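You operate a simulated robot arm through the tools that you are given. There is no shell and no other tool.

You run a simulated robot arm. Do the job below in one go: nothing can be reset, and whatever is moved stays where it is left.

TASK
Test the empty aisle arm: up, turn, back, down, then brake it.
Fine: by its buttons; right up, a quarter turn and back, right down; dial to 20 kg; black lever to Brake.

The check looks at the end state, three seconds after you hand in, the way a careful person would. Anything else that was tipped, shoved, dropped, spilled or broken makes it a failure.

THE ROBOT
A 6-joint arm with a two-finger gripper, fixed in place. Base frame: the origin is at the foot of the arm, x ahead of it, y to its left, z up. Units: m, rad, N and s.
Its first joint turns from -2.897 to 2.897 rad. Payload 2.45 kg.
The TCP is the grasp point between the finger pads, 0.02 m short of the fingertips. In the tool frame z runs along the fingers and y along their closing line. Largest opening 0.14 m; the body of the gripper starts 0.168 m behind the TCP.
Orientation is told as [roll, pitch, yaw] about the base's x, y, z axes, in that order, counted from this pose: with the fingers straight down and closing along the base's y, the tool's x points along the base's -x, its y along +y and its z along -z.

THE INTERFACE
- The arm moves only by the tool nudge_tool. Its argument "plan" is a list that holds one entry, the list of rows, each a list of 6 numbers: the shift along the tool's x, y, z in m, then the turn, a rotation vector about the tool's x, y, z in rad. In form: [[[tx, ty, tz, wx, wy, wz], ...]]. A call has 1 to 20 rows; each row shifts and turns the commanded pose from where the row before left it, along the tool's axes as they then stand. "claw" is the opening in per cent of the stroke, from 0 (shut) to 100 (fully open), set as the call begins (left out, the last holds). Each row takes 0.2 s and may step no farther than 0.05 m and 0.15 rad from the row before; otherwise, or with a gripper value out of range, the whole call is refused. Where a pose cannot be reached the arm comes as near as it can. A force on the tool above 90 N (or 10 N above the force at the start of the call, whichever is more), or a blocked arm, ends the call early, and 0.2 s more pass. Each finger travels about 0.045 m/s and halts on what it meets, pressing with about 27 N; the grip force reading is that of the motor and also rises with nothing between the fingers. The clock runs only during rows and for 0.2 s after the last one: add rows that do not move to give the fingers time. It gives the time, the measured TCP pose, the force on the tool (base axes), the opening and the grip force at its end, in the units of the frame above (readings bear some noise), with the torque about the TCP (base axes, N m) and any sound that the robot's microphone picked up.
- Cameras (640 x 400 px; columns grow to the right, rows downward): "scene" is fixed at [0.0504, 0.4996, 1.5704]; the picture's right is [-0.20, -0.98, 0.00], its down [-0.32, 0.06, -0.95] and it looks along [0.93, -0.19, -0.32] (base axes); focal length 308 px, centre (320, 200). "wrist" rides on the gripper at [0.078, 0.011, -0.209] in the tool frame; the picture's right is [-0.14, 0.99, 0.00], its down [-0.92, -0.13, -0.37] and it looks along [-0.36, -0.05, 0.93] (tool axes); focal length 280 px, centre (320, 200). There is no depth. A picture from a camera that has moved, and an enlarged one, comes with that camera's place and axes in the base frame and with its lens.
- grab_frame(camera): a new picture of that camera. The clock stands still meanwhile.
- close_up(camera, box): a new picture of the part [left, top, right, bottom] of that camera's present view, enlarged. The clock stands still meanwhile.
- finish_job(): hands the job in; it is judged then, once.

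Nothing tells you positions but the pictures and the camera data. Unless the task says otherwise, let go and move clear before handing in.

The tools are called after "Request:" as a command line: name --argument value ..., lists and objects as JSON in quotes. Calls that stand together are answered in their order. nudge_tool: Moves the arm, as the interface text tells. Its arguments: {"type":"object","properties":{"plan":{"type":"array","items":{"type":"array","items":{"type":"array","items":{"type":"number"}}}},"claw":{"type":"number"}},"required":["plan"]} The other tools are called the same way: grab_frame (camera) takes a picture; close_up (camera, box) takes an enlarged picture of a part of a camera's view; finish_job () hands the job in.

At the start:

```text
time: 0.0
tool_pos: [0.546, 0.1456, 1.4944]
ee_rot: [0.002, -0.001, 0.001]
force: [-0.6, 0.0, 0.5]
moment: [-0.02, 0.01, 0.0]
opening: 0.1402
grasp_force: 0.0
```

scene: 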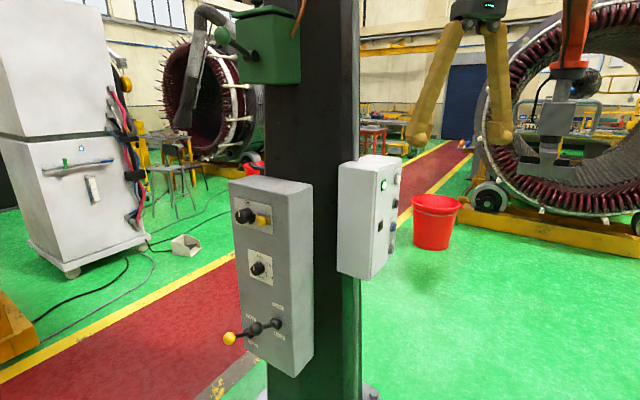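
wrist: 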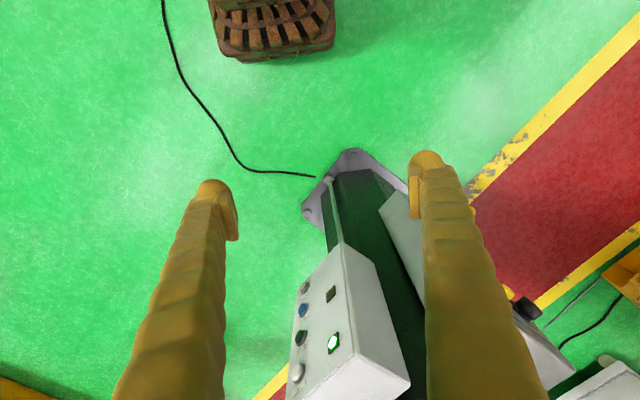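

I see a column with a grey panel (knob, dial, black/yellow levers) and a white box with buttons on another face. I'll look closer before moving.

Request:
close_up --camera "scene" --box '[220, 170, 330, 380]'

Request:
close_up --camera "scene" --box '[320, 140, 420, 290]'

Request:
close_up --camera "wrist" --box '[260, 230, 420, 400]'

Request:
close_up --camera "scene" --box '[160, 0, 380, 140]'

```text
1.90 times, centred on (275, 275) of scene
camera zoom: at [0.0504, 0.4996, 1.5704], right [-0.2, -0.98, 0.0], down [-0.32, 0.06, -0.95], along [0.93, -0.19, -0.32], focal length 587 px, centre (406, 57)
```

zoom: 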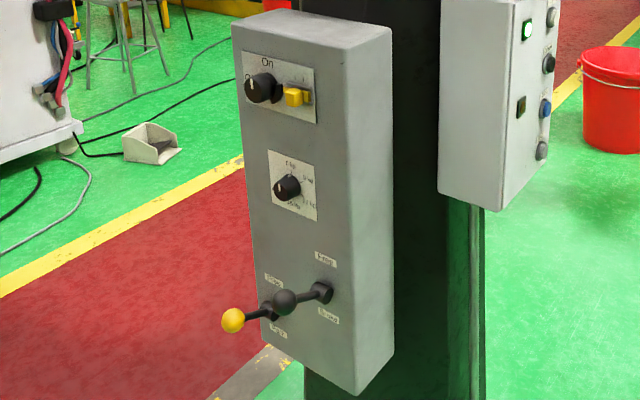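

```text
2.67 times, centred on (370, 215) of scene
camera zoom: at [0.0504, 0.4996, 1.5704], right [-0.2, -0.98, 0.0], down [-0.32, 0.06, -0.95], along [0.93, -0.19, -0.32], focal length 822 px, centre (187, 160)
```

zoom: 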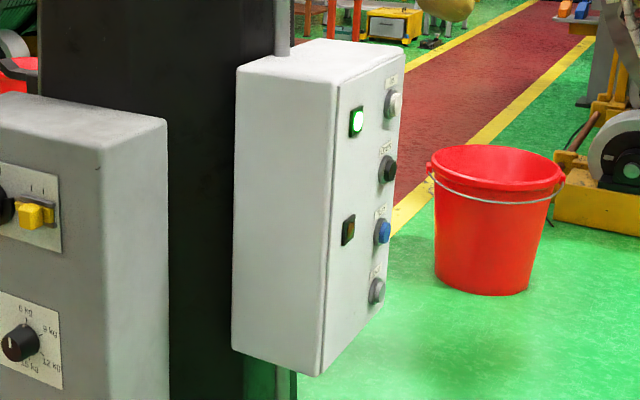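

```text
2.35 times, centred on (340, 315) of wrist
camera zoom: at [0.4669, 0.1555, 1.7026], right [0.14, 0.99, 0.0], down [0.92, -0.13, 0.37], along [0.36, -0.05, -0.93], focal length 660 px, centre (273, -71)
```

zoom: 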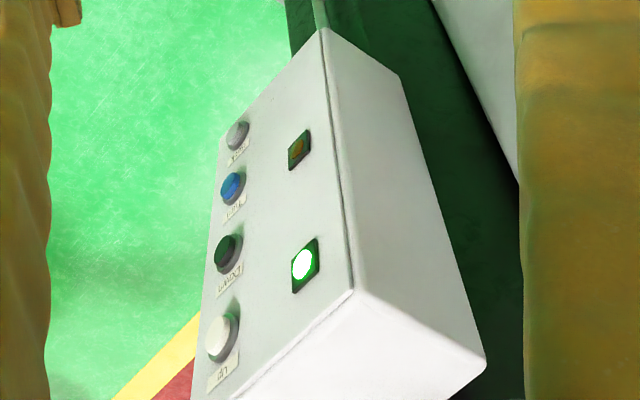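

```text
2.86 times, centred on (270, 70) of scene
camera zoom: at [0.0504, 0.4996, 1.5704], right [-0.2, -0.98, 0.0], down [-0.32, 0.06, -0.95], along [0.93, -0.19, -0.32], focal length 880 px, centre (463, 571)
```

zoom: 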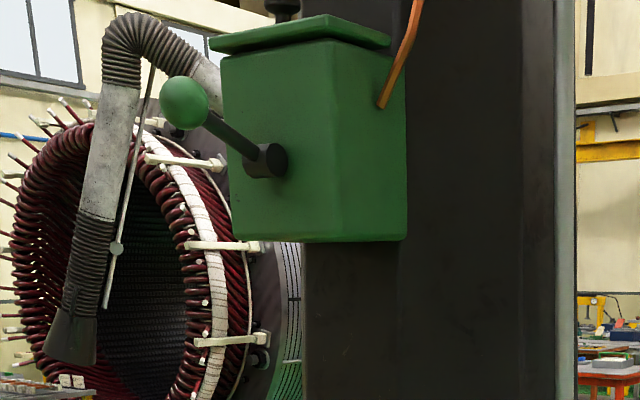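

The white box's button face seems to face the robot's right front (about 45°), around (1.0, 0.03, 1.2–1.3). I need to read the labels, so I'll look at more zoomed details first.

Request:
close_up --camera "scene" --box '[225, 195, 285, 235]'

Request:
close_up --camera "scene" --box '[235, 240, 295, 290]'

Request:
close_up --camera "scene" --box '[215, 290, 305, 360]'

Request:
close_up --camera "scene" --box '[370, 160, 410, 260]'

Request:
close_up --camera "scene" --box '[400, 0, 640, 200]'

Request:
close_up --camera "wrist" --box '[285, 270, 325, 395]'

Request:
close_up --camera "wrist" --box '[460, 250, 640, 400]'

```text
10.00 times, centred on (255, 215) of scene
camera zoom: at [0.0504, 0.4996, 1.5704], right [-0.2, -0.98, 0.0], down [-0.32, 0.06, -0.95], along [0.93, -0.19, -0.32], focal length 3081 px, centre (970, 50)
```

zoom: 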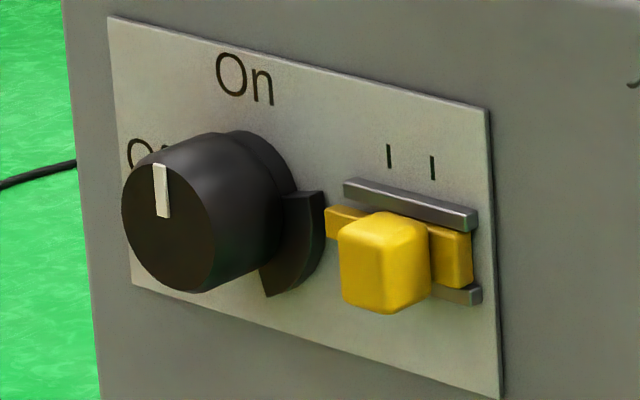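

```text
8.00 times, centred on (265, 265) of scene
camera zoom: at [0.0504, 0.4996, 1.5704], right [-0.2, -0.98, 0.0], down [-0.32, 0.06, -0.95], along [0.93, -0.19, -0.32], focal length 2465 px, centre (760, -320)
```

zoom: 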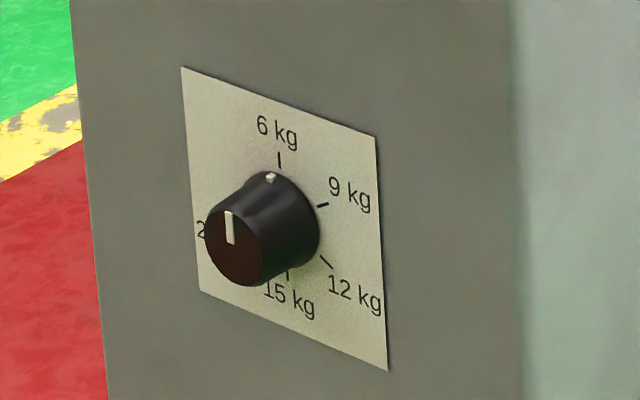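

```text
5.71 times, centred on (260, 325) of scene
camera zoom: at [0.0504, 0.4996, 1.5704], right [-0.2, -0.98, 0.0], down [-0.32, 0.06, -0.95], along [0.93, -0.19, -0.32], focal length 1760 px, centre (663, -514)
```

zoom: 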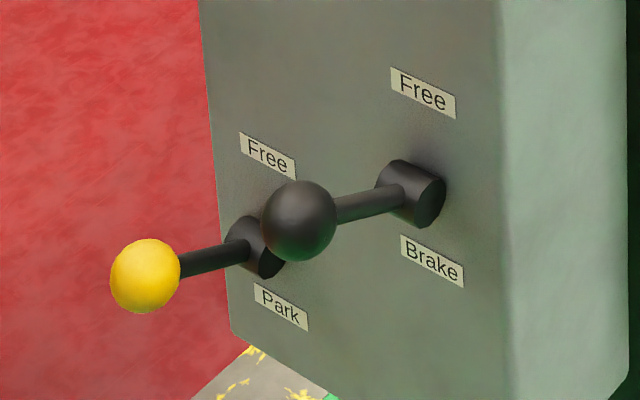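

```text
4.00 times, centred on (390, 210) of scene
camera zoom: at [0.0504, 0.4996, 1.5704], right [-0.2, -0.98, 0.0], down [-0.32, 0.06, -0.95], along [0.93, -0.19, -0.32], focal length 1232 px, centre (40, 160)
```

zoom: 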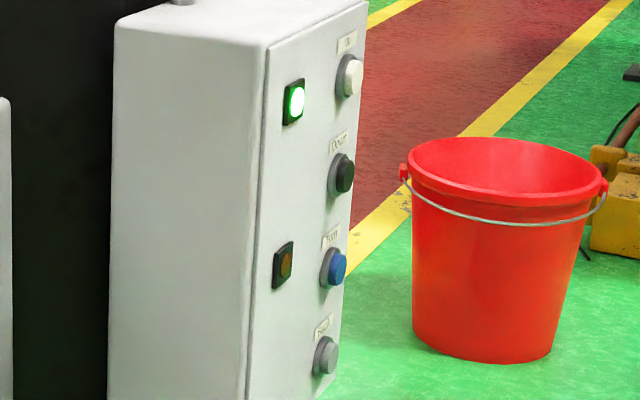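

```text
2.00 times, centred on (520, 100) of scene
camera zoom: at [0.0504, 0.4996, 1.5704], right [-0.2, -0.98, 0.0], down [-0.32, 0.06, -0.95], along [0.93, -0.19, -0.32], focal length 616 px, centre (-80, 400)
```

zoom: 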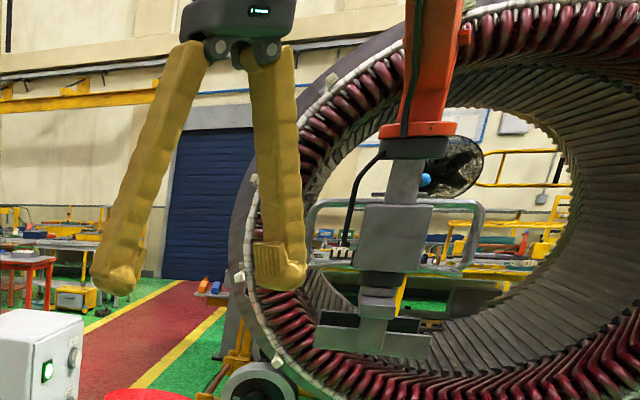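

```text
3.20 times, centred on (305, 332) of wrist
camera zoom: at [0.4669, 0.1555, 1.7026], right [0.14, 0.99, 0.0], down [0.92, -0.13, 0.37], along [0.36, -0.05, -0.93], focal length 897 px, centre (368, -224)
```

zoom: 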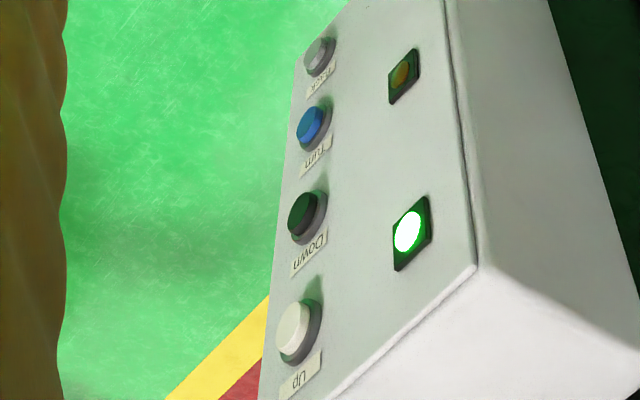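

```text
2.67 times, centred on (550, 325) of wrist
camera zoom: at [0.4669, 0.1555, 1.7026], right [0.14, 0.99, 0.0], down [0.92, -0.13, 0.37], along [0.36, -0.05, -0.93], focal length 748 px, centre (-293, -133)
```

zoom: 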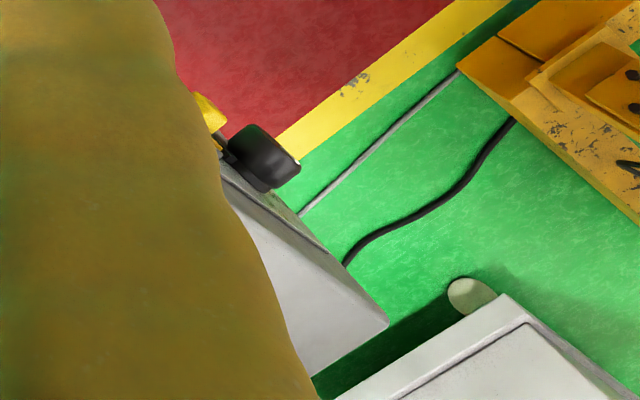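

Readable now: buttons Up/Down/Turn/Back on the white box, levers Free/Brake (black) and Free/Park (yellow), and a dial at 6 kg on the grey panel. I take the Up button at about (1.005, 0.034, 1.295) with the face normal near (-0.7,-0.7,0). I'll swing the tool to the right and tip it horizontal to look at the box head on.

Request:
nudge_tool --plan '[[[0, -0.05, 0, 0, 0, 0], [0, -0.05, 0, 0, 0, 0], [0, -0.05, 0, 0, 0, 0], [0, -0.05, 0, 0, 0, 0], [0, -0.05, 0, 0, 0, 0], [0, -0.05, 0, 0, 0, 0], [0, -0.05, 0, 0, 0, 0], [0, -0.045, 0.02, 0, 0, 0], [0, 0, 0.03, 0, -0.15, 0], [0, 0, 0.0, 0, -0.15, 0], [0, 0, 0.0, 0, -0.15, 0], [0, 0, 0.0, 0, -0.15, 0], [0, 0, 0.0, 0, -0.15, 0]]]' --claw 0

```text
time: 2.9
tool_pos: [0.6033, -0.2967, 1.3477]
ee_rot: [0.12, -0.613, -0.078]
force: [0.4, 0.7, -0.2]
moment: [0.04, -0.03, -0.03]
opening: 0.0001
grasp_force: 26.8
stopped in row 13: the arm was blocked; the commanded pose is now the measured one
```

The arm stopped as "blocked" partway through the tilt, with a slight drift off the commanded pose. I'll check the pictures.

Request:
grab_frame --camera "scene"

Request:
grab_frame --camera "wrist"

```text
taken
```

scene: 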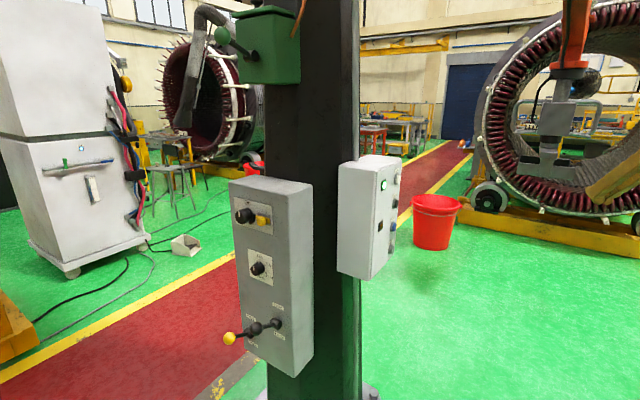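

```text
taken
camera wrist: at [0.4163, -0.2972, 1.4737], right [0.12, 0.98, 0.18], down [0.54, -0.21, 0.82], along [0.84, 0.0, -0.55], focal length 280 px, centre (320, 200)
```

wrist: 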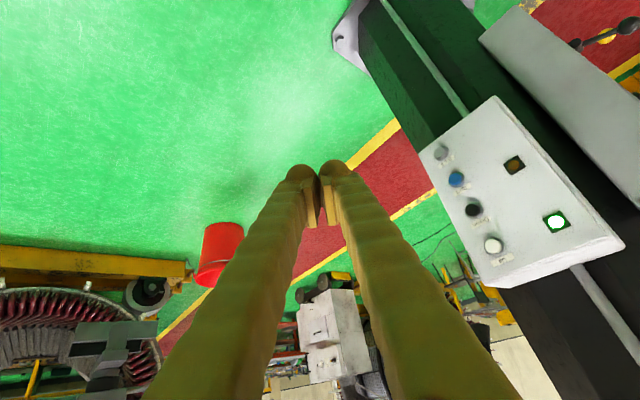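

Probably the wrist got too close to the base axis while tilting; nothing was touched. I'll move outward first and then finish turning towards the button face.

Request:
nudge_tool --plan '[[[-0.0326, 0.0003, 0.0232, 0, 0, 0], [-0.0326, 0.0003, 0.0232, 0, 0, 0], [-0.0326, 0.0003, 0.0232, 0, 0, 0], [-0.0326, 0.0003, 0.0232, 0, 0, 0], [0, 0, 0, -0.0754, -0.0957, -0.0507], [0, 0, 0, -0.0754, -0.0957, -0.0507], [0, 0, 0, -0.0754, -0.0957, -0.0507], [0, 0, 0, -0.0754, -0.0957, -0.0507], [0, 0, 0, -0.0754, -0.0957, -0.0507], [0, 0, 0, -0.0754, -0.0957, -0.0507], [0, 0, 0, -0.0754, -0.0957, -0.0507], [0, 0, 0, -0.0754, -0.0957, -0.0507], [0, 0, 0, -0.0754, -0.0957, -0.0507]]]'

Request:
grab_frame --camera "wrist"

Request:
grab_frame --camera "scene"

```text
time: 5.7
tool_pos: [0.7606, -0.2972, 1.3493]
ee_rot: [1.336, -1.571, -0.558]
force: [-0.9, -0.1, -0.1]
moment: [-0.01, 0.01, 0.02]
opening: 0.0
grasp_force: 26.9
```

```text
taken
camera wrist: at [0.6032, -0.4362, 1.2715], right [-0.7, 0.71, 0.14], down [-0.17, -0.35, 0.92], along [0.7, 0.62, 0.36], focal length 280 px, centre (320, 200)
```

wrist: 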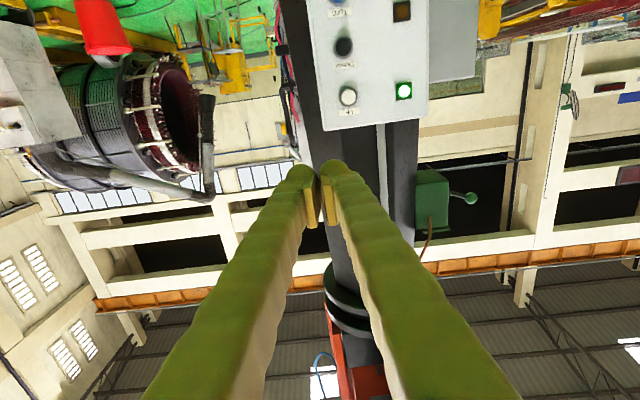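

```text
taken
```

scene: 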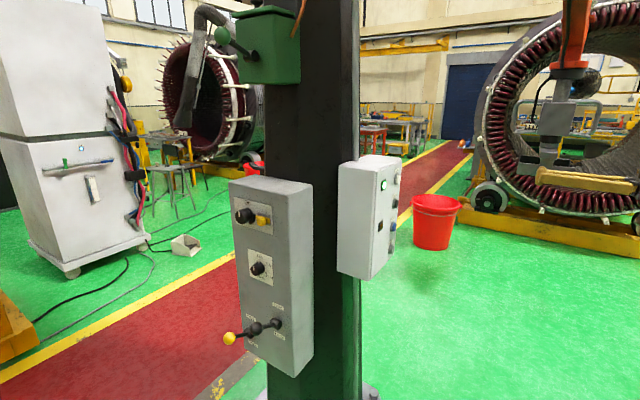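

The pose is good and the box's buttons are in view: Up is the white one at the top of the box (image is upside down). I'll zoom to locate the buttons precisely.

Request:
close_up --camera "wrist" --box '[300, 0, 440, 130]'

Request:
close_up --camera "wrist" --box '[220, 150, 420, 400]'

```text
3.08 times, centred on (370, 65) of wrist
camera zoom: at [0.6032, -0.4362, 1.2715], right [-0.7, 0.71, 0.14], down [-0.17, -0.35, 0.92], along [0.7, 0.62, 0.36], focal length 863 px, centre (166, 615)
```

zoom: 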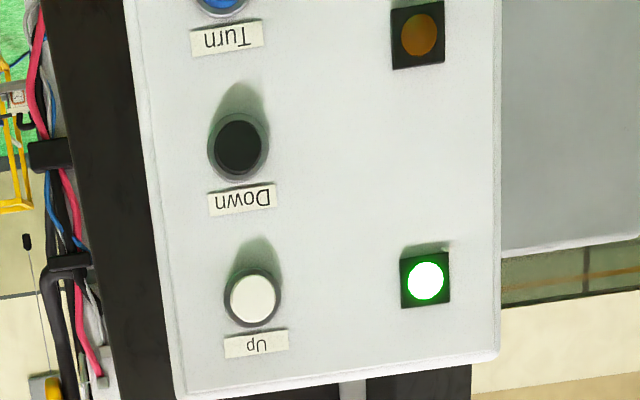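

```text
1.60 times, centred on (320, 275) of wrist
camera zoom: at [0.6032, -0.4362, 1.2715], right [-0.7, 0.71, 0.14], down [-0.17, -0.35, 0.92], along [0.7, 0.62, 0.36], focal length 449 px, centre (320, 80)
```

zoom: 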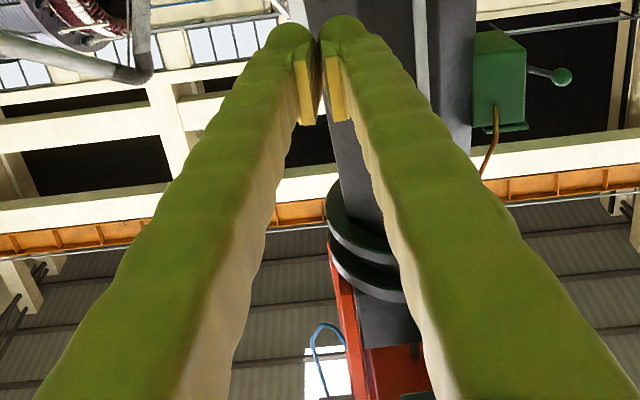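

Up button face is about (1.000, 0.034, 1.297), Down about 0.091 m lower, then Turn and Back at the same spacing; the aisle arm is the orange arm hung from this column. I'll square the tool up and move to about 8 cm in front of Up.

Request:
nudge_tool --plan '[[[0, 0, 0, -0.1, 0, 0], [0.0087, 0.0041, 0.045, 0, 0, 0], [0.0087, 0.0041, 0.045, 0, 0, 0], [0.0087, 0.0041, 0.045, 0, 0, 0], [0.0087, 0.0041, 0.045, 0, 0, 0], [0.0087, 0.0041, 0.045, 0, 0, 0], [0.0087, 0.0041, 0.045, 0, 0, 0], [0, 0, 0.038, 0, 0, 0], [0, 0, 0, 0, 0, 0]]]'

Request:
grab_frame --camera "wrist"

Request:
grab_frame --camera "scene"

```text
time: 7.7
tool_pos: [0.9407, -0.045, 1.2967]
ee_rot: [1.08, -1.567, -0.201]
force: [0.1, -0.5, 0.5]
moment: [0.05, 0.03, 0.04]
opening: 0.0
grasp_force: 26.5
```

```text
taken
camera wrist: at [0.7961, -0.1997, 1.218], right [-0.76, 0.63, 0.14], down [-0.13, -0.37, 0.92], along [0.63, 0.68, 0.36], focal length 280 px, centre (320, 200)
```

wrist: 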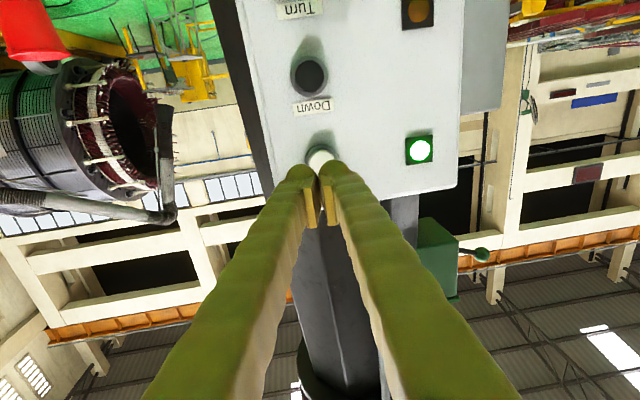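

```text
taken
```

scene: 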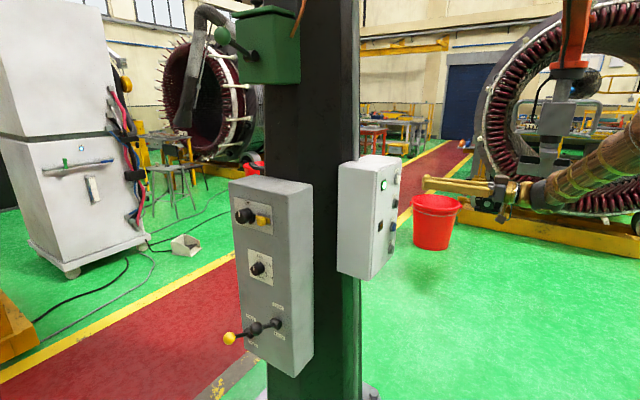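

The fingertips line up with the Up button, about 8 cm away. I'll close in most of the way and then press gently in small steps.

Request:
nudge_tool --plan '[[[0.002, 0.001, 0.03, 0, 0, 0], [0.002, 0.001, 0.03, 0, 0, 0], [0, 0, 0.005, 0, 0, 0], [0, 0, 0, 0, 0, 0]]]'

Request:
close_up --camera "scene" --box '[370, 150, 450, 230]'

Request:
close_up --camera "wrist" --box '[240, 60, 400, 220]'

```text
time: 8.7
tool_pos: [0.9772, 0.0067, 1.2951]
ee_rot: [1.05, -1.567, -0.173]
force: [-0.5, 0.3, -0.6]
moment: [0.0, -0.02, 0.0]
opening: 0.0
grasp_force: 27.1
```

```text
5.00 times, centred on (410, 190) of scene
camera zoom: at [0.0504, 0.4996, 1.5704], right [-0.2, -0.98, 0.0], down [-0.32, 0.06, -0.95], along [0.93, -0.19, -0.32], focal length 1540 px, centre (-130, 250)
```

zoom: 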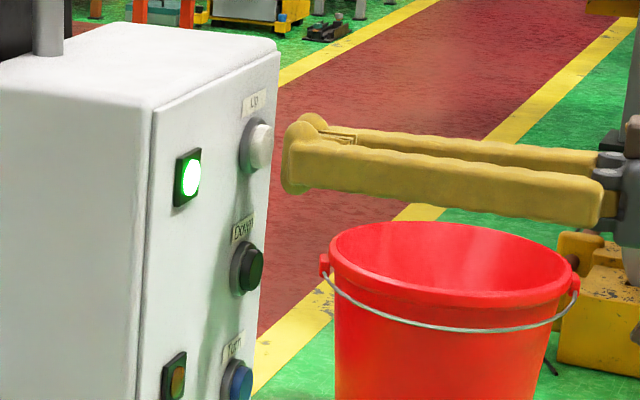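

```text
2.50 times, centred on (320, 140) of wrist
camera zoom: at [0.8331, -0.1489, 1.2163], right [-0.76, 0.63, 0.14], down [-0.13, -0.37, 0.92], along [0.63, 0.68, 0.36], focal length 701 px, centre (320, 350)
```

zoom: 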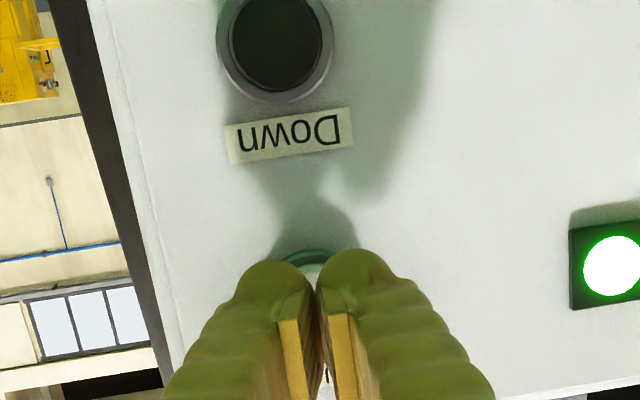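

Alignment is good. Now pressing in.

Request:
nudge_tool --plan '[[[-0.003, 0, 0.005, 0, 0, 0], [0, 0, 0.004, 0, 0, 0], [0, 0, 0.003, 0, 0, 0]]]'

Request:
close_up --camera "scene" --box '[370, 150, 450, 230]'

```text
time: 9.4
tool_pos: [0.9872, 0.0158, 1.2961]
ee_rot: [1.22, -1.568, -0.344]
force: [-1.4, -0.7, -0.3]
moment: [-0.04, 0.0, -0.02]
opening: 0.0002
grasp_force: 26.9
```

```text
5.00 times, centred on (410, 190) of scene
camera zoom: at [0.0504, 0.4996, 1.5704], right [-0.2, -0.98, 0.0], down [-0.32, 0.06, -0.95], along [0.93, -0.19, -0.32], focal length 1540 px, centre (-130, 250)
```

zoom: 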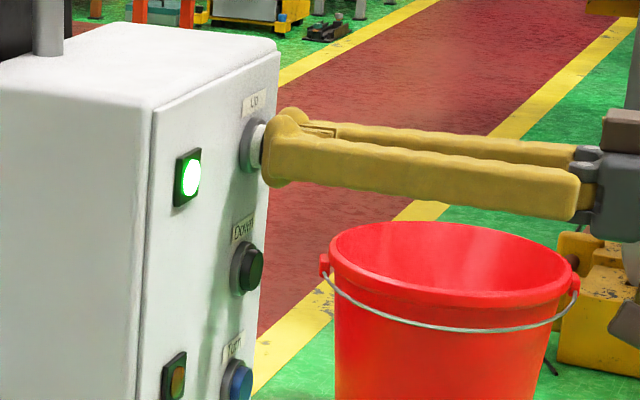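

Nearly touching the Up button. I'll press a few millimetres more.

Request:
nudge_tool --plan '[[[0, 0, 0.003, 0, 0, 0], [0, 0, 0.003, 0, 0, 0]]]'

Request:
close_up --camera "scene" --box '[370, 150, 450, 230]'

Request:
grab_frame --camera "scene"

```text
time: 10.1
tool_pos: [0.9903, 0.0189, 1.296]
ee_rot: [1.212, -1.568, -0.334]
force: [-13.7, -19.1, -0.6]
moment: [0.02, 0.01, -0.26]
opening: 0.0
grasp_force: 26.6
heard: click
```

```text
5.00 times, centred on (410, 190) of scene
camera zoom: at [0.0504, 0.4996, 1.5704], right [-0.2, -0.98, 0.0], down [-0.32, 0.06, -0.95], along [0.93, -0.19, -0.32], focal length 1540 px, centre (-130, 250)
```

zoom: 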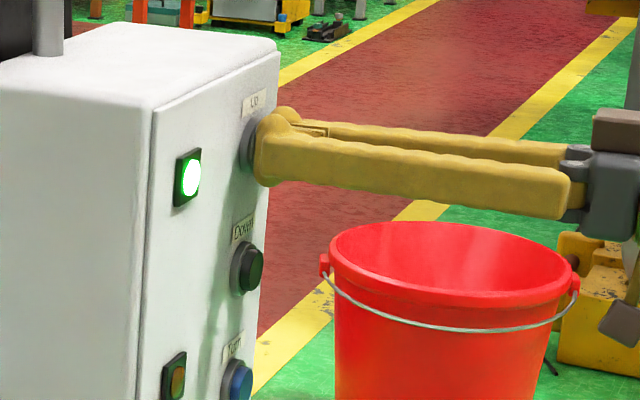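

```text
taken
```

scene: 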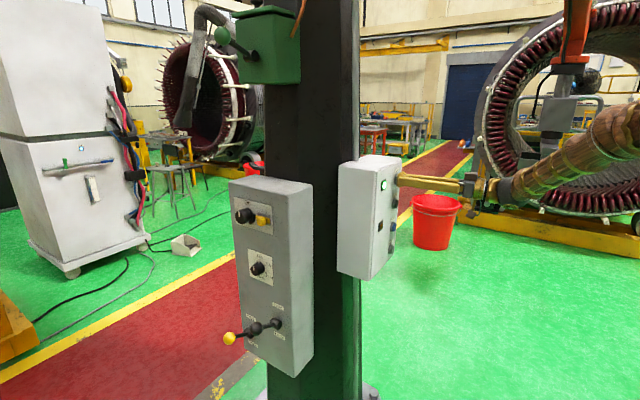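

The button clicked and the orange arm seems to be starting to rise. I'll hold and watch.

Request:
nudge_tool --plan '[[[0, 0, 0, 0, 0, 0], [0, 0, 0, 0, 0, 0], [0, 0, 0, 0, 0, 0], [0, 0, 0, 0, 0, 0], [0, 0, 0, 0, 0, 0]]]'

Request:
grab_frame --camera "scene"

Request:
grab_frame --camera "wrist"

```text
time: 11.2
tool_pos: [0.9915, 0.0186, 1.2957]
ee_rot: [1.224, -1.567, -0.348]
force: [-15.6, -34.1, -1.7]
moment: [-0.03, 0.05, -0.57]
opening: 0.0
grasp_force: 26.9
```

```text
taken
```

scene: 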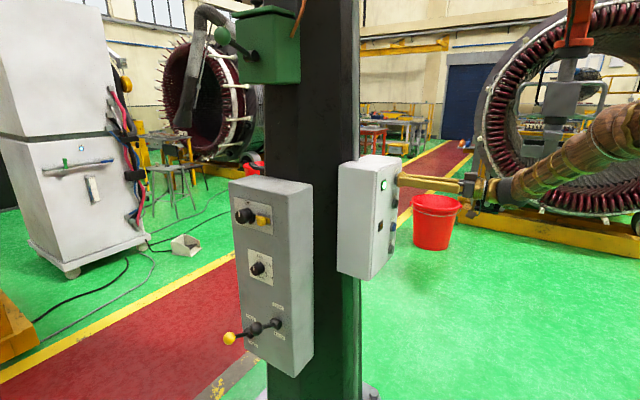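

```text
taken
camera wrist: at [0.8466, -0.1351, 1.2184], right [-0.76, 0.63, 0.14], down [-0.14, -0.37, 0.92], along [0.63, 0.68, 0.36], focal length 280 px, centre (320, 200)
```

wrist: 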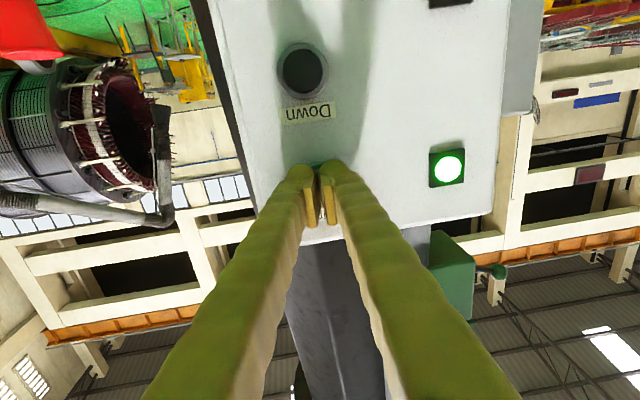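

The arm is rising while I hold. I'll keep holding until it stops at the top.

Request:
nudge_tool --plan '[[[0, 0, 0, 0, 0, 0], [0, 0, 0, 0, 0, 0], [0, 0, 0, 0, 0, 0], [0, 0, 0, 0, 0, 0], [0, 0, 0, 0, 0, 0], [0, 0, 0, 0, 0, 0], [0, 0, 0, 0, 0, 0], [0, 0, 0, 0, 0, 0], [0, 0, 0, 0, 0, 0], [0, 0, 0, 0, 0, 0]]]'

Request:
grab_frame --camera "scene"

```text
time: 13.4
tool_pos: [0.9903, 0.0205, 1.2963]
ee_rot: [1.221, -1.567, -0.343]
force: [-20.4, -31.7, -4.3]
moment: [-0.03, 0.11, -0.47]
opening: 0.0002
grasp_force: 27.2
```

```text
taken
```

scene: 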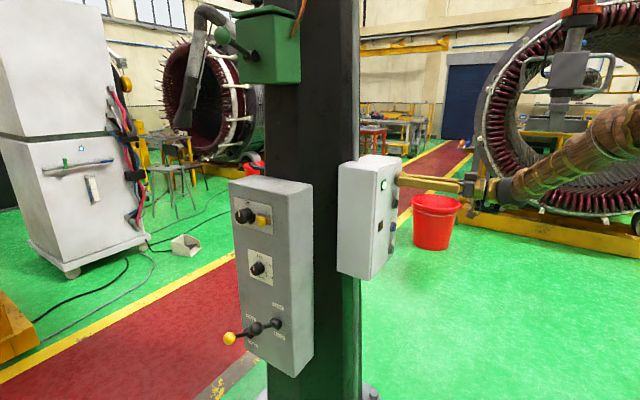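

Still rising steadily; I keep holding.

Request:
nudge_tool --plan '[[[0, 0, 0, 0, 0, 0], [0, 0, 0, 0, 0, 0], [0, 0, 0, 0, 0, 0], [0, 0, 0, 0, 0, 0], [0, 0, 0, 0, 0, 0], [0, 0, 0, 0, 0, 0], [0, 0, 0, 0, 0, 0], [0, 0, 0, 0, 0, 0], [0, 0, 0, 0, 0, 0], [0, 0, 0, 0, 0, 0], [0, 0, 0, 0, 0, 0], [0, 0, 0, 0, 0, 0], [0, 0, 0, 0, 0, 0], [0, 0, 0, 0, 0, 0], [0, 0, 0, 0, 0, 0]]]'

Request:
grab_frame --camera "scene"

```text
time: 16.6
tool_pos: [0.9898, 0.0203, 1.2964]
ee_rot: [1.193, -1.567, -0.318]
force: [-23.3, -18.3, -3.2]
moment: [-0.02, 0.04, -0.19]
opening: 0.0
grasp_force: 26.9
```

```text
taken
```

scene: 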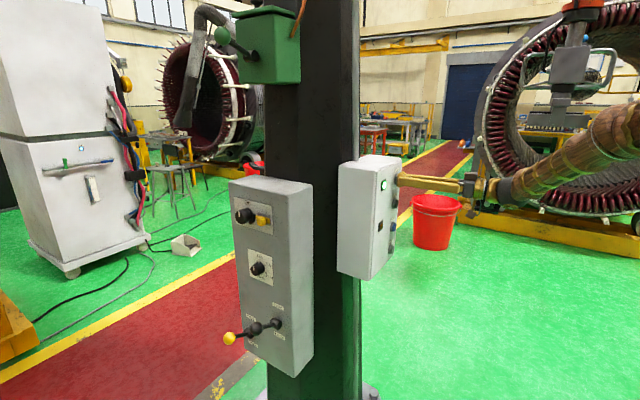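

It moved only a little more; probably at the top stop. One more hold to confirm.

Request:
nudge_tool --plan '[[[0, 0, 0, 0, 0, 0], [0, 0, 0, 0, 0, 0], [0, 0, 0, 0, 0, 0], [0, 0, 0, 0, 0, 0], [0, 0, 0, 0, 0, 0], [0, 0, 0, 0, 0, 0], [0, 0, 0, 0, 0, 0]]]'

Request:
grab_frame --camera "scene"

Request:
close_up --camera "scene" --box '[340, 150, 420, 250]'

Request:
close_up --camera "wrist" --box '[400, 0, 500, 200]'

```text
time: 18.2
tool_pos: [0.9907, 0.0196, 1.2967]
ee_rot: [1.189, -1.569, -0.312]
force: [-22.8, -15.6, -2.1]
moment: [-0.04, 0.05, -0.13]
opening: 0.0
grasp_force: 26.6
```

```text
taken
```

scene: 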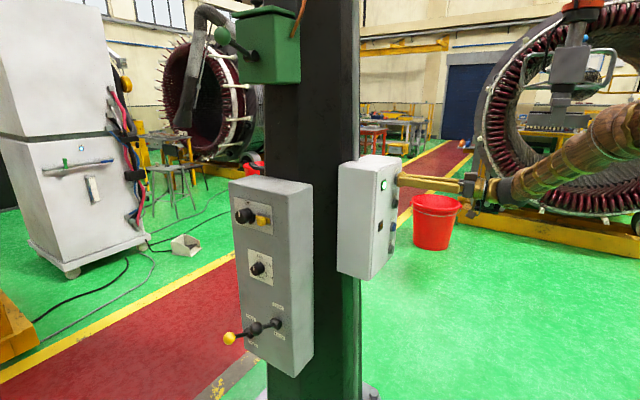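

```text
4.00 times, centred on (380, 200) of scene
camera zoom: at [0.0504, 0.4996, 1.5704], right [-0.2, -0.98, 0.0], down [-0.32, 0.06, -0.95], along [0.93, -0.19, -0.32], focal length 1232 px, centre (80, 200)
```

zoom: 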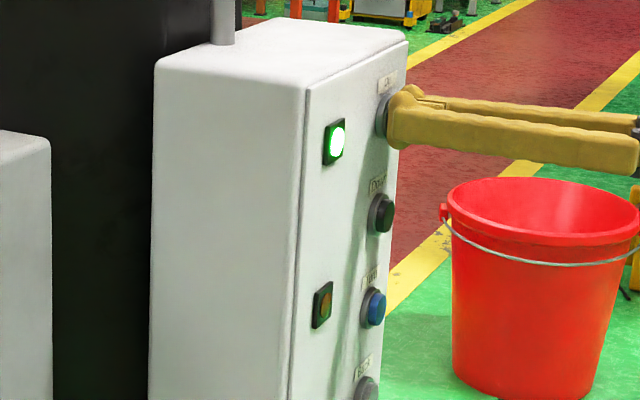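

```text
2.00 times, centred on (450, 100) of wrist
camera zoom: at [0.8464, -0.1351, 1.2186], right [-0.76, 0.63, 0.14], down [-0.14, -0.37, 0.92], along [0.63, 0.68, 0.36], focal length 561 px, centre (60, 400)
```

zoom: 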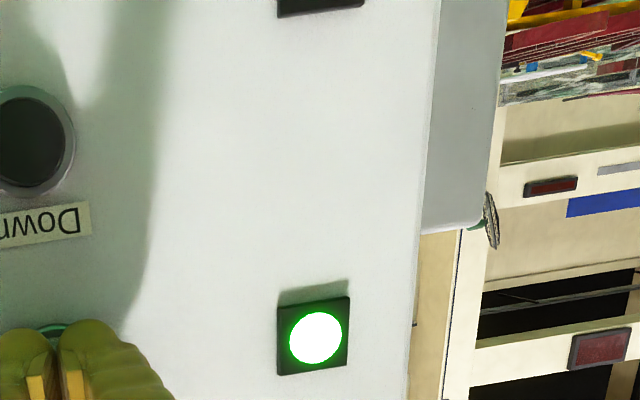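

The arm has stopped at the top. I'll back off, drop to the Turn button level (z ≈ 1.115) and look.

Request:
nudge_tool --plan '[[[0, 0, -0.04, 0, 0, 0], [0, 0, -0.04, 0, 0, 0], [0.046, 0, 0, 0, 0, 0], [0.046, 0, 0, 0, 0, 0], [0.046, 0, 0, 0, 0, 0], [0.044, 0, 0, 0, 0, 0], [0, 0, 0, 0, 0, 0]]]'

Request:
grab_frame --camera "wrist"

Request:
grab_frame --camera "scene"

Request:
close_up --camera "scene" --box '[370, 160, 450, 260]'

```text
time: 19.9
tool_pos: [0.9413, -0.0397, 1.1118]
ee_rot: [1.022, -1.568, -0.145]
force: [0.1, 0.2, 0.6]
moment: [0.03, 0.02, -0.02]
opening: 0.0
grasp_force: 27.5
```

```text
taken
camera wrist: at [0.7957, -0.1944, 1.0336], right [-0.76, 0.63, 0.14], down [-0.13, -0.37, 0.92], along [0.63, 0.68, 0.36], focal length 280 px, centre (320, 200)
```

wrist: 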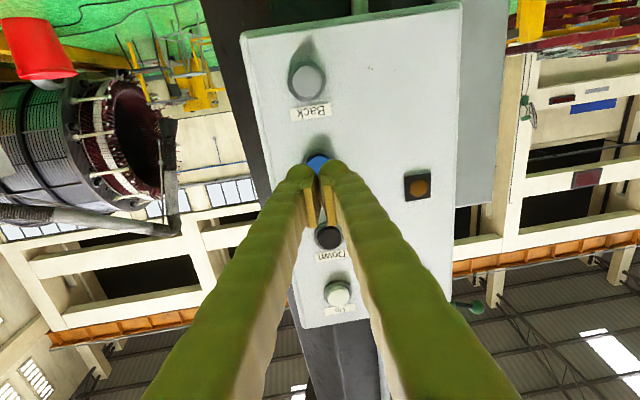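

```text
taken
```

scene: 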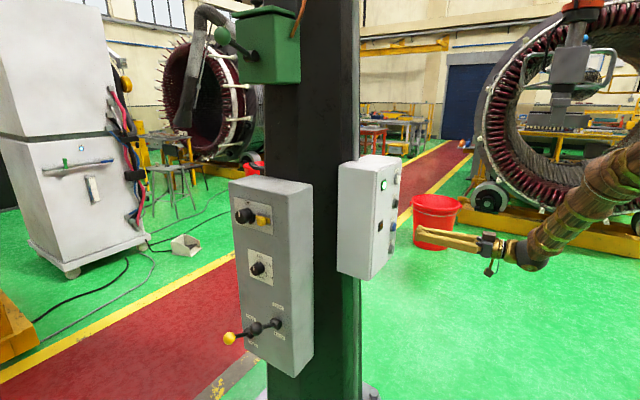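

```text
4.00 times, centred on (410, 210) of scene
camera zoom: at [0.0504, 0.4996, 1.5704], right [-0.2, -0.98, 0.0], down [-0.32, 0.06, -0.95], along [0.93, -0.19, -0.32], focal length 1232 px, centre (-40, 160)
```

zoom: 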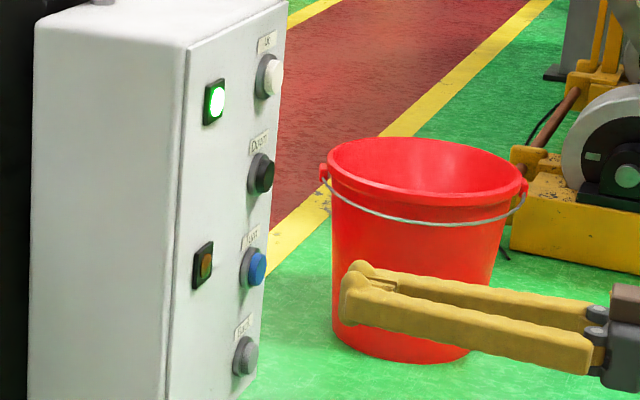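

Aligned with the blue Turn button. I'll press it briefly and check which way the arm swings.

Request:
nudge_tool --plan '[[[-0.002, -0.001, 0.04, 0, 0, 0], [0, -0.001, 0.029, 0, 0, 0], [0, 0, 0.004, 0, 0, 0], [0, 0, 0.004, 0, 0, 0], [0, 0, 0.002, 0, 0, 0]]]'

Request:
grab_frame --camera "scene"

Request:
close_up --camera "scene" --box '[370, 160, 450, 260]'

```text
time: 21.1
tool_pos: [0.9915, 0.0163, 1.1158]
ee_rot: [1.058, -1.569, -0.184]
force: [-6.1, -13.3, -3.5]
moment: [-0.01, 0.06, -0.18]
opening: 0.0
grasp_force: 26.8
heard: click
```

```text
taken
```

scene: 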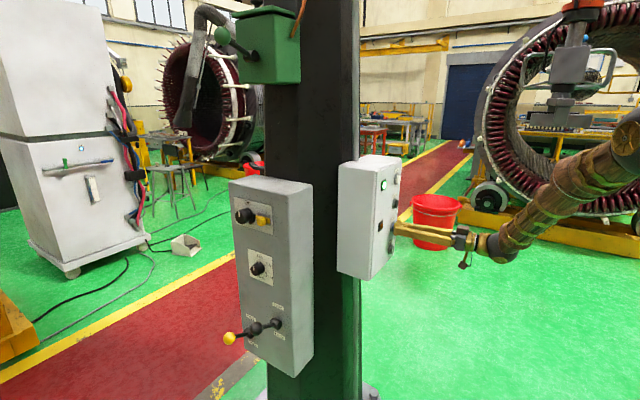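

```text
4.00 times, centred on (410, 210) of scene
camera zoom: at [0.0504, 0.4996, 1.5704], right [-0.2, -0.98, 0.0], down [-0.32, 0.06, -0.95], along [0.93, -0.19, -0.32], focal length 1232 px, centre (-40, 160)
```

zoom: 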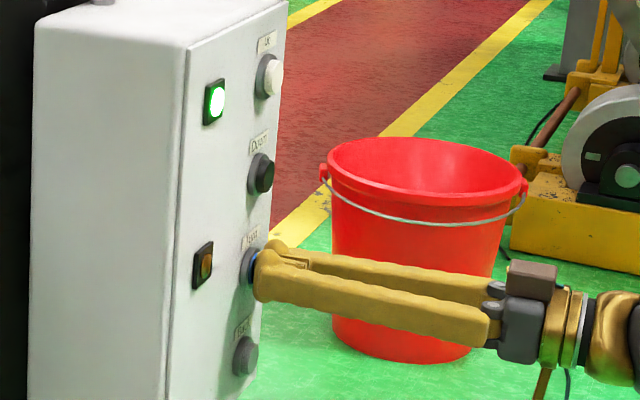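

Request:
nudge_tool --plan '[[[0, 0, 0, 0, 0, 0], [0, 0, 0, 0, 0, 0], [0, 0, 0, 0, 0, 0]]]'

Request:
grab_frame --camera "scene"

Request:
close_up --camera "scene" --box '[370, 160, 450, 260]'

```text
time: 21.9
tool_pos: [0.9906, 0.0173, 1.1162]
ee_rot: [1.11, -1.567, -0.234]
force: [-8.2, -13.8, -4.2]
moment: [-0.02, 0.07, -0.25]
opening: 0.0
grasp_force: 27.1
```

```text
taken
```

scene: 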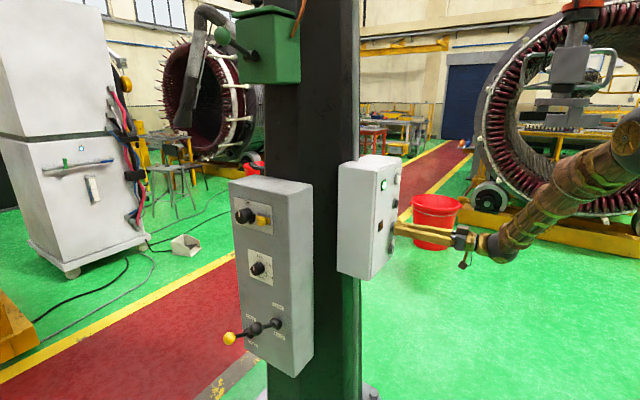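

```text
4.00 times, centred on (410, 210) of scene
camera zoom: at [0.0504, 0.4996, 1.5704], right [-0.2, -0.98, 0.0], down [-0.32, 0.06, -0.95], along [0.93, -0.19, -0.32], focal length 1232 px, centre (-40, 160)
```

zoom: 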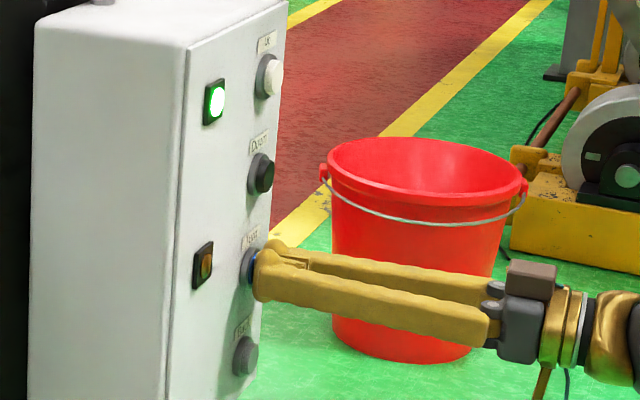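

The gripper head seems to have changed slightly; I'll zoom onto the hanging head.

Request:
close_up --camera "scene" --box '[500, 0, 640, 140]'

Request:
grab_frame --camera "wrist"

```text
2.86 times, centred on (570, 70) of scene
camera zoom: at [0.0504, 0.4996, 1.5704], right [-0.2, -0.98, 0.0], down [-0.32, 0.06, -0.95], along [0.93, -0.19, -0.32], focal length 880 px, centre (-394, 571)
```

zoom: 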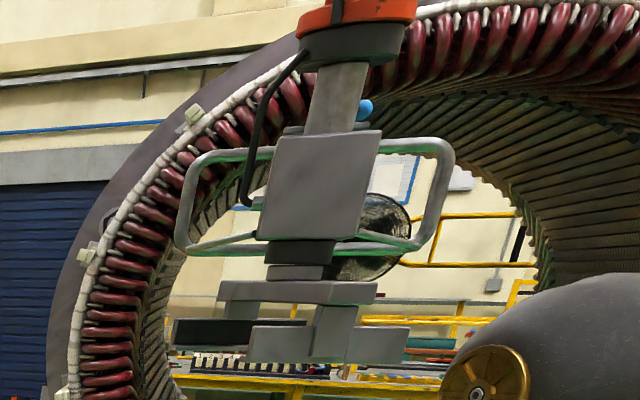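

```text
taken
camera wrist: at [0.8471, -0.1372, 1.0376], right [-0.76, 0.63, 0.14], down [-0.13, -0.37, 0.92], along [0.63, 0.68, 0.36], focal length 280 px, centre (320, 200)
```

wrist: 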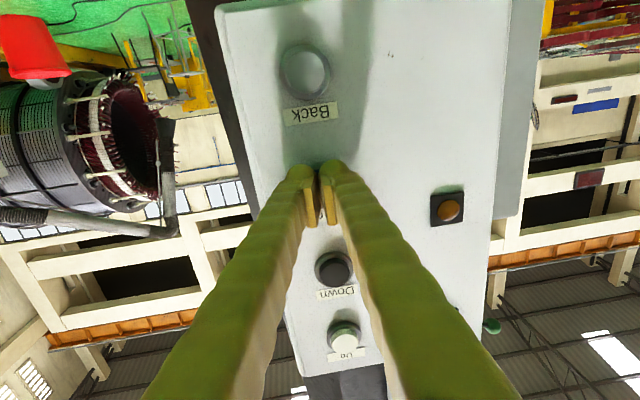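

Turn rotates the gripping jaws under the swivel (not the boom), so it's safe for my arm. I'll keep holding and watch the angle.

Request:
nudge_tool --plan '[[[0, 0, 0, 0, 0, 0], [0, 0, 0, 0, 0, 0], [0, 0, 0, 0, 0, 0], [0, 0, 0, 0, 0, 0]]]'

Request:
close_up --camera "scene" --box '[500, 0, 640, 140]'

```text
time: 22.9
tool_pos: [0.9914, 0.0172, 1.1161]
ee_rot: [1.134, -1.568, -0.257]
force: [-8.2, -13.6, -2.3]
moment: [-0.03, 0.06, -0.2]
opening: 0.0001
grasp_force: 26.7
```

```text
2.86 times, centred on (570, 70) of scene
camera zoom: at [0.0504, 0.4996, 1.5704], right [-0.2, -0.98, 0.0], down [-0.32, 0.06, -0.95], along [0.93, -0.19, -0.32], focal length 880 px, centre (-394, 571)
```

zoom: 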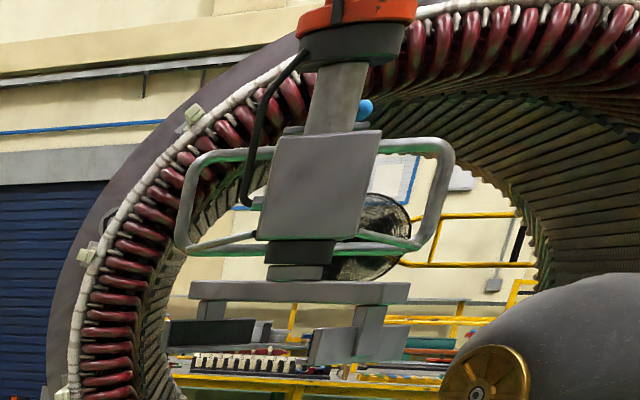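

Request:
nudge_tool --plan '[[[0, 0, 0, 0, 0, 0], [0, 0, 0, 0, 0, 0], [0, 0, 0, 0, 0, 0], [0, 0, 0, 0, 0, 0]]]'

Request:
close_up --camera "scene" --box '[500, 0, 640, 140]'

```text
time: 23.9
tool_pos: [0.9895, 0.0171, 1.1164]
ee_rot: [1.133, -1.566, -0.254]
force: [-10.5, -11.7, -1.2]
moment: [0.02, 0.02, -0.14]
opening: 0.0
grasp_force: 26.8
```

```text
2.86 times, centred on (570, 70) of scene
camera zoom: at [0.0504, 0.4996, 1.5704], right [-0.2, -0.98, 0.0], down [-0.32, 0.06, -0.95], along [0.93, -0.19, -0.32], focal length 880 px, centre (-394, 571)
```

zoom: 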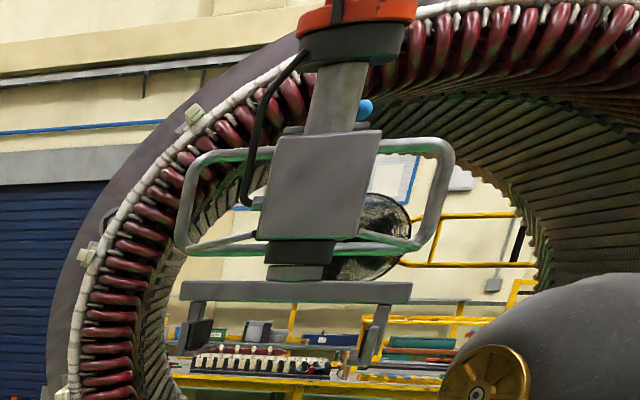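

Request:
nudge_tool --plan '[[[0, 0, 0, 0, 0, 0], [0, 0, 0, 0, 0, 0]]]'

Request:
close_up --camera "scene" --box '[500, 0, 640, 140]'

```text
time: 24.4
tool_pos: [0.9918, 0.0161, 1.1149]
ee_rot: [1.131, -1.566, -0.253]
force: [-11.9, -9.7, -0.6]
moment: [0.01, 0.0, -0.12]
opening: 0.0
grasp_force: 27.1
```

```text
2.86 times, centred on (570, 70) of scene
camera zoom: at [0.0504, 0.4996, 1.5704], right [-0.2, -0.98, 0.0], down [-0.32, 0.06, -0.95], along [0.93, -0.19, -0.32], focal length 880 px, centre (-394, 571)
```

zoom: 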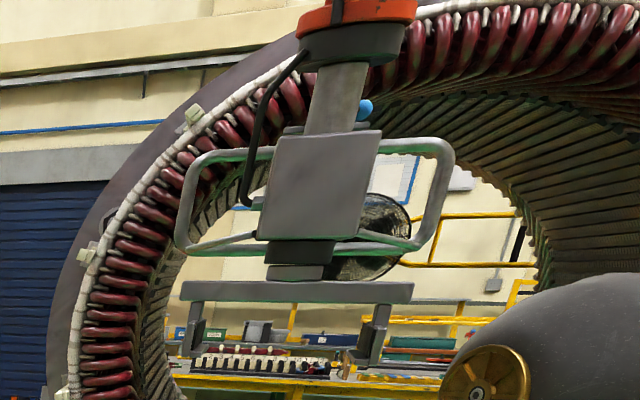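

Request:
close_up --camera "scene" --box '[550, 70, 620, 135]'

Request:
nudge_tool --plan '[[[0, 0, 0, 0, 0, 0], [0, 0, 0, 0, 0, 0]]]'

Request:
close_up --camera "scene" --box '[550, 70, 620, 135]'

```text
6.15 times, centred on (585, 102) of scene
camera zoom: at [0.0504, 0.4996, 1.5704], right [-0.2, -0.98, 0.0], down [-0.32, 0.06, -0.95], along [0.93, -0.19, -0.32], focal length 1896 px, centre (-1311, 800)
```

zoom: 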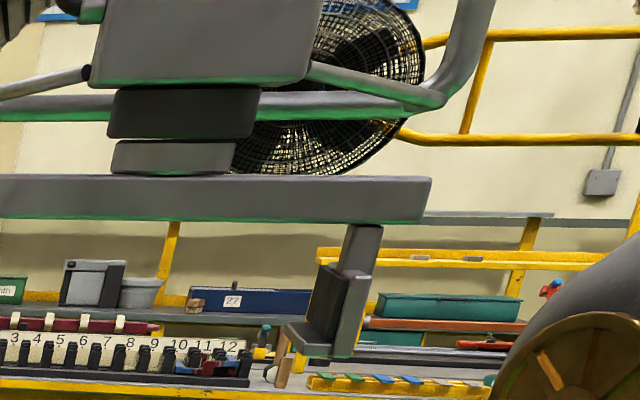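

```text
time: 25.1
tool_pos: [0.9915, 0.017, 1.1167]
ee_rot: [1.14, -1.567, -0.262]
force: [-10.3, -15.2, -0.3]
moment: [-0.04, -0.02, -0.24]
opening: 0.0
grasp_force: 27.0
```

```text
6.15 times, centred on (585, 102) of scene
camera zoom: at [0.0504, 0.4996, 1.5704], right [-0.2, -0.98, 0.0], down [-0.32, 0.06, -0.95], along [0.93, -0.19, -0.32], focal length 1896 px, centre (-1311, 800)
```

zoom: 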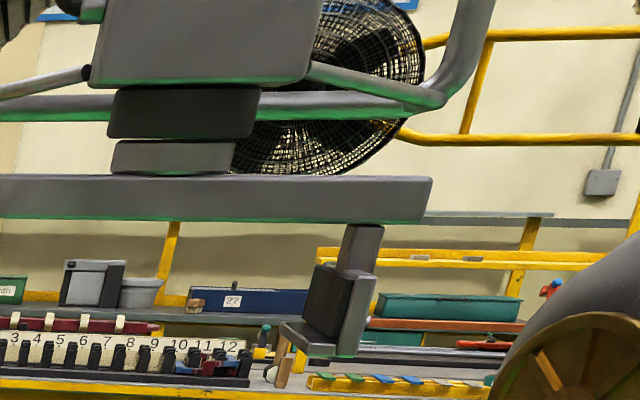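

The jaws have turned roughly 75–80° so far. I'll continue in short steps watching for the quarter mark or an end stop.

Request:
nudge_tool --plan '[[[0, 0, 0, 0, 0, 0]]]'

Request:
close_up --camera "scene" --box '[530, 70, 620, 135]'

Request:
nudge_tool --plan '[[[0, 0, 0, 0, 0, 0]]]'

Request:
close_up --camera "scene" --box '[530, 70, 620, 135]'

```text
time: 25.4
tool_pos: [0.9917, 0.0181, 1.1143]
ee_rot: [1.158, -1.568, -0.282]
force: [-8.7, -18.1, 1.2]
moment: [-0.01, 0.0, -0.32]
opening: 0.0
grasp_force: 26.5
```

```text
6.15 times, centred on (575, 102) of scene
camera zoom: at [0.0504, 0.4996, 1.5704], right [-0.2, -0.98, 0.0], down [-0.32, 0.06, -0.95], along [0.93, -0.19, -0.32], focal length 1896 px, centre (-1249, 800)
```

zoom: 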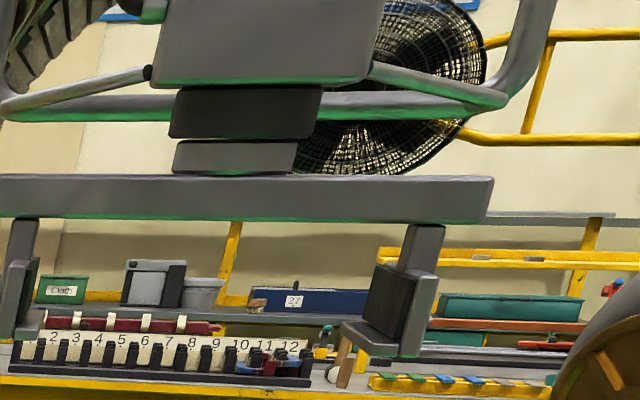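

```text
time: 25.9
tool_pos: [0.9921, 0.017, 1.1155]
ee_rot: [1.154, -1.567, -0.275]
force: [-7.9, -18.0, 1.3]
moment: [0.02, 0.02, -0.29]
opening: 0.0001
grasp_force: 27.3
```

```text
6.15 times, centred on (575, 102) of scene
camera zoom: at [0.0504, 0.4996, 1.5704], right [-0.2, -0.98, 0.0], down [-0.32, 0.06, -0.95], along [0.93, -0.19, -0.32], focal length 1896 px, centre (-1249, 800)
```

zoom: 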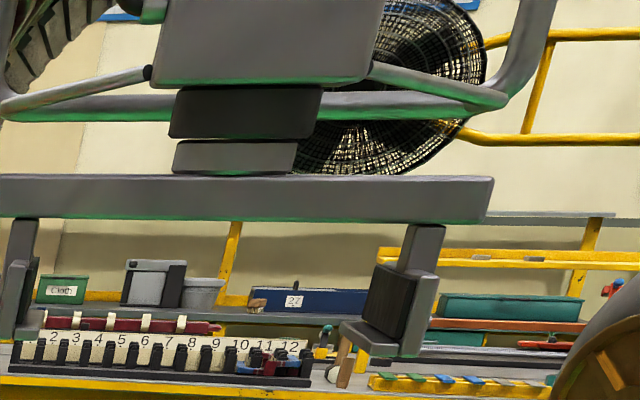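

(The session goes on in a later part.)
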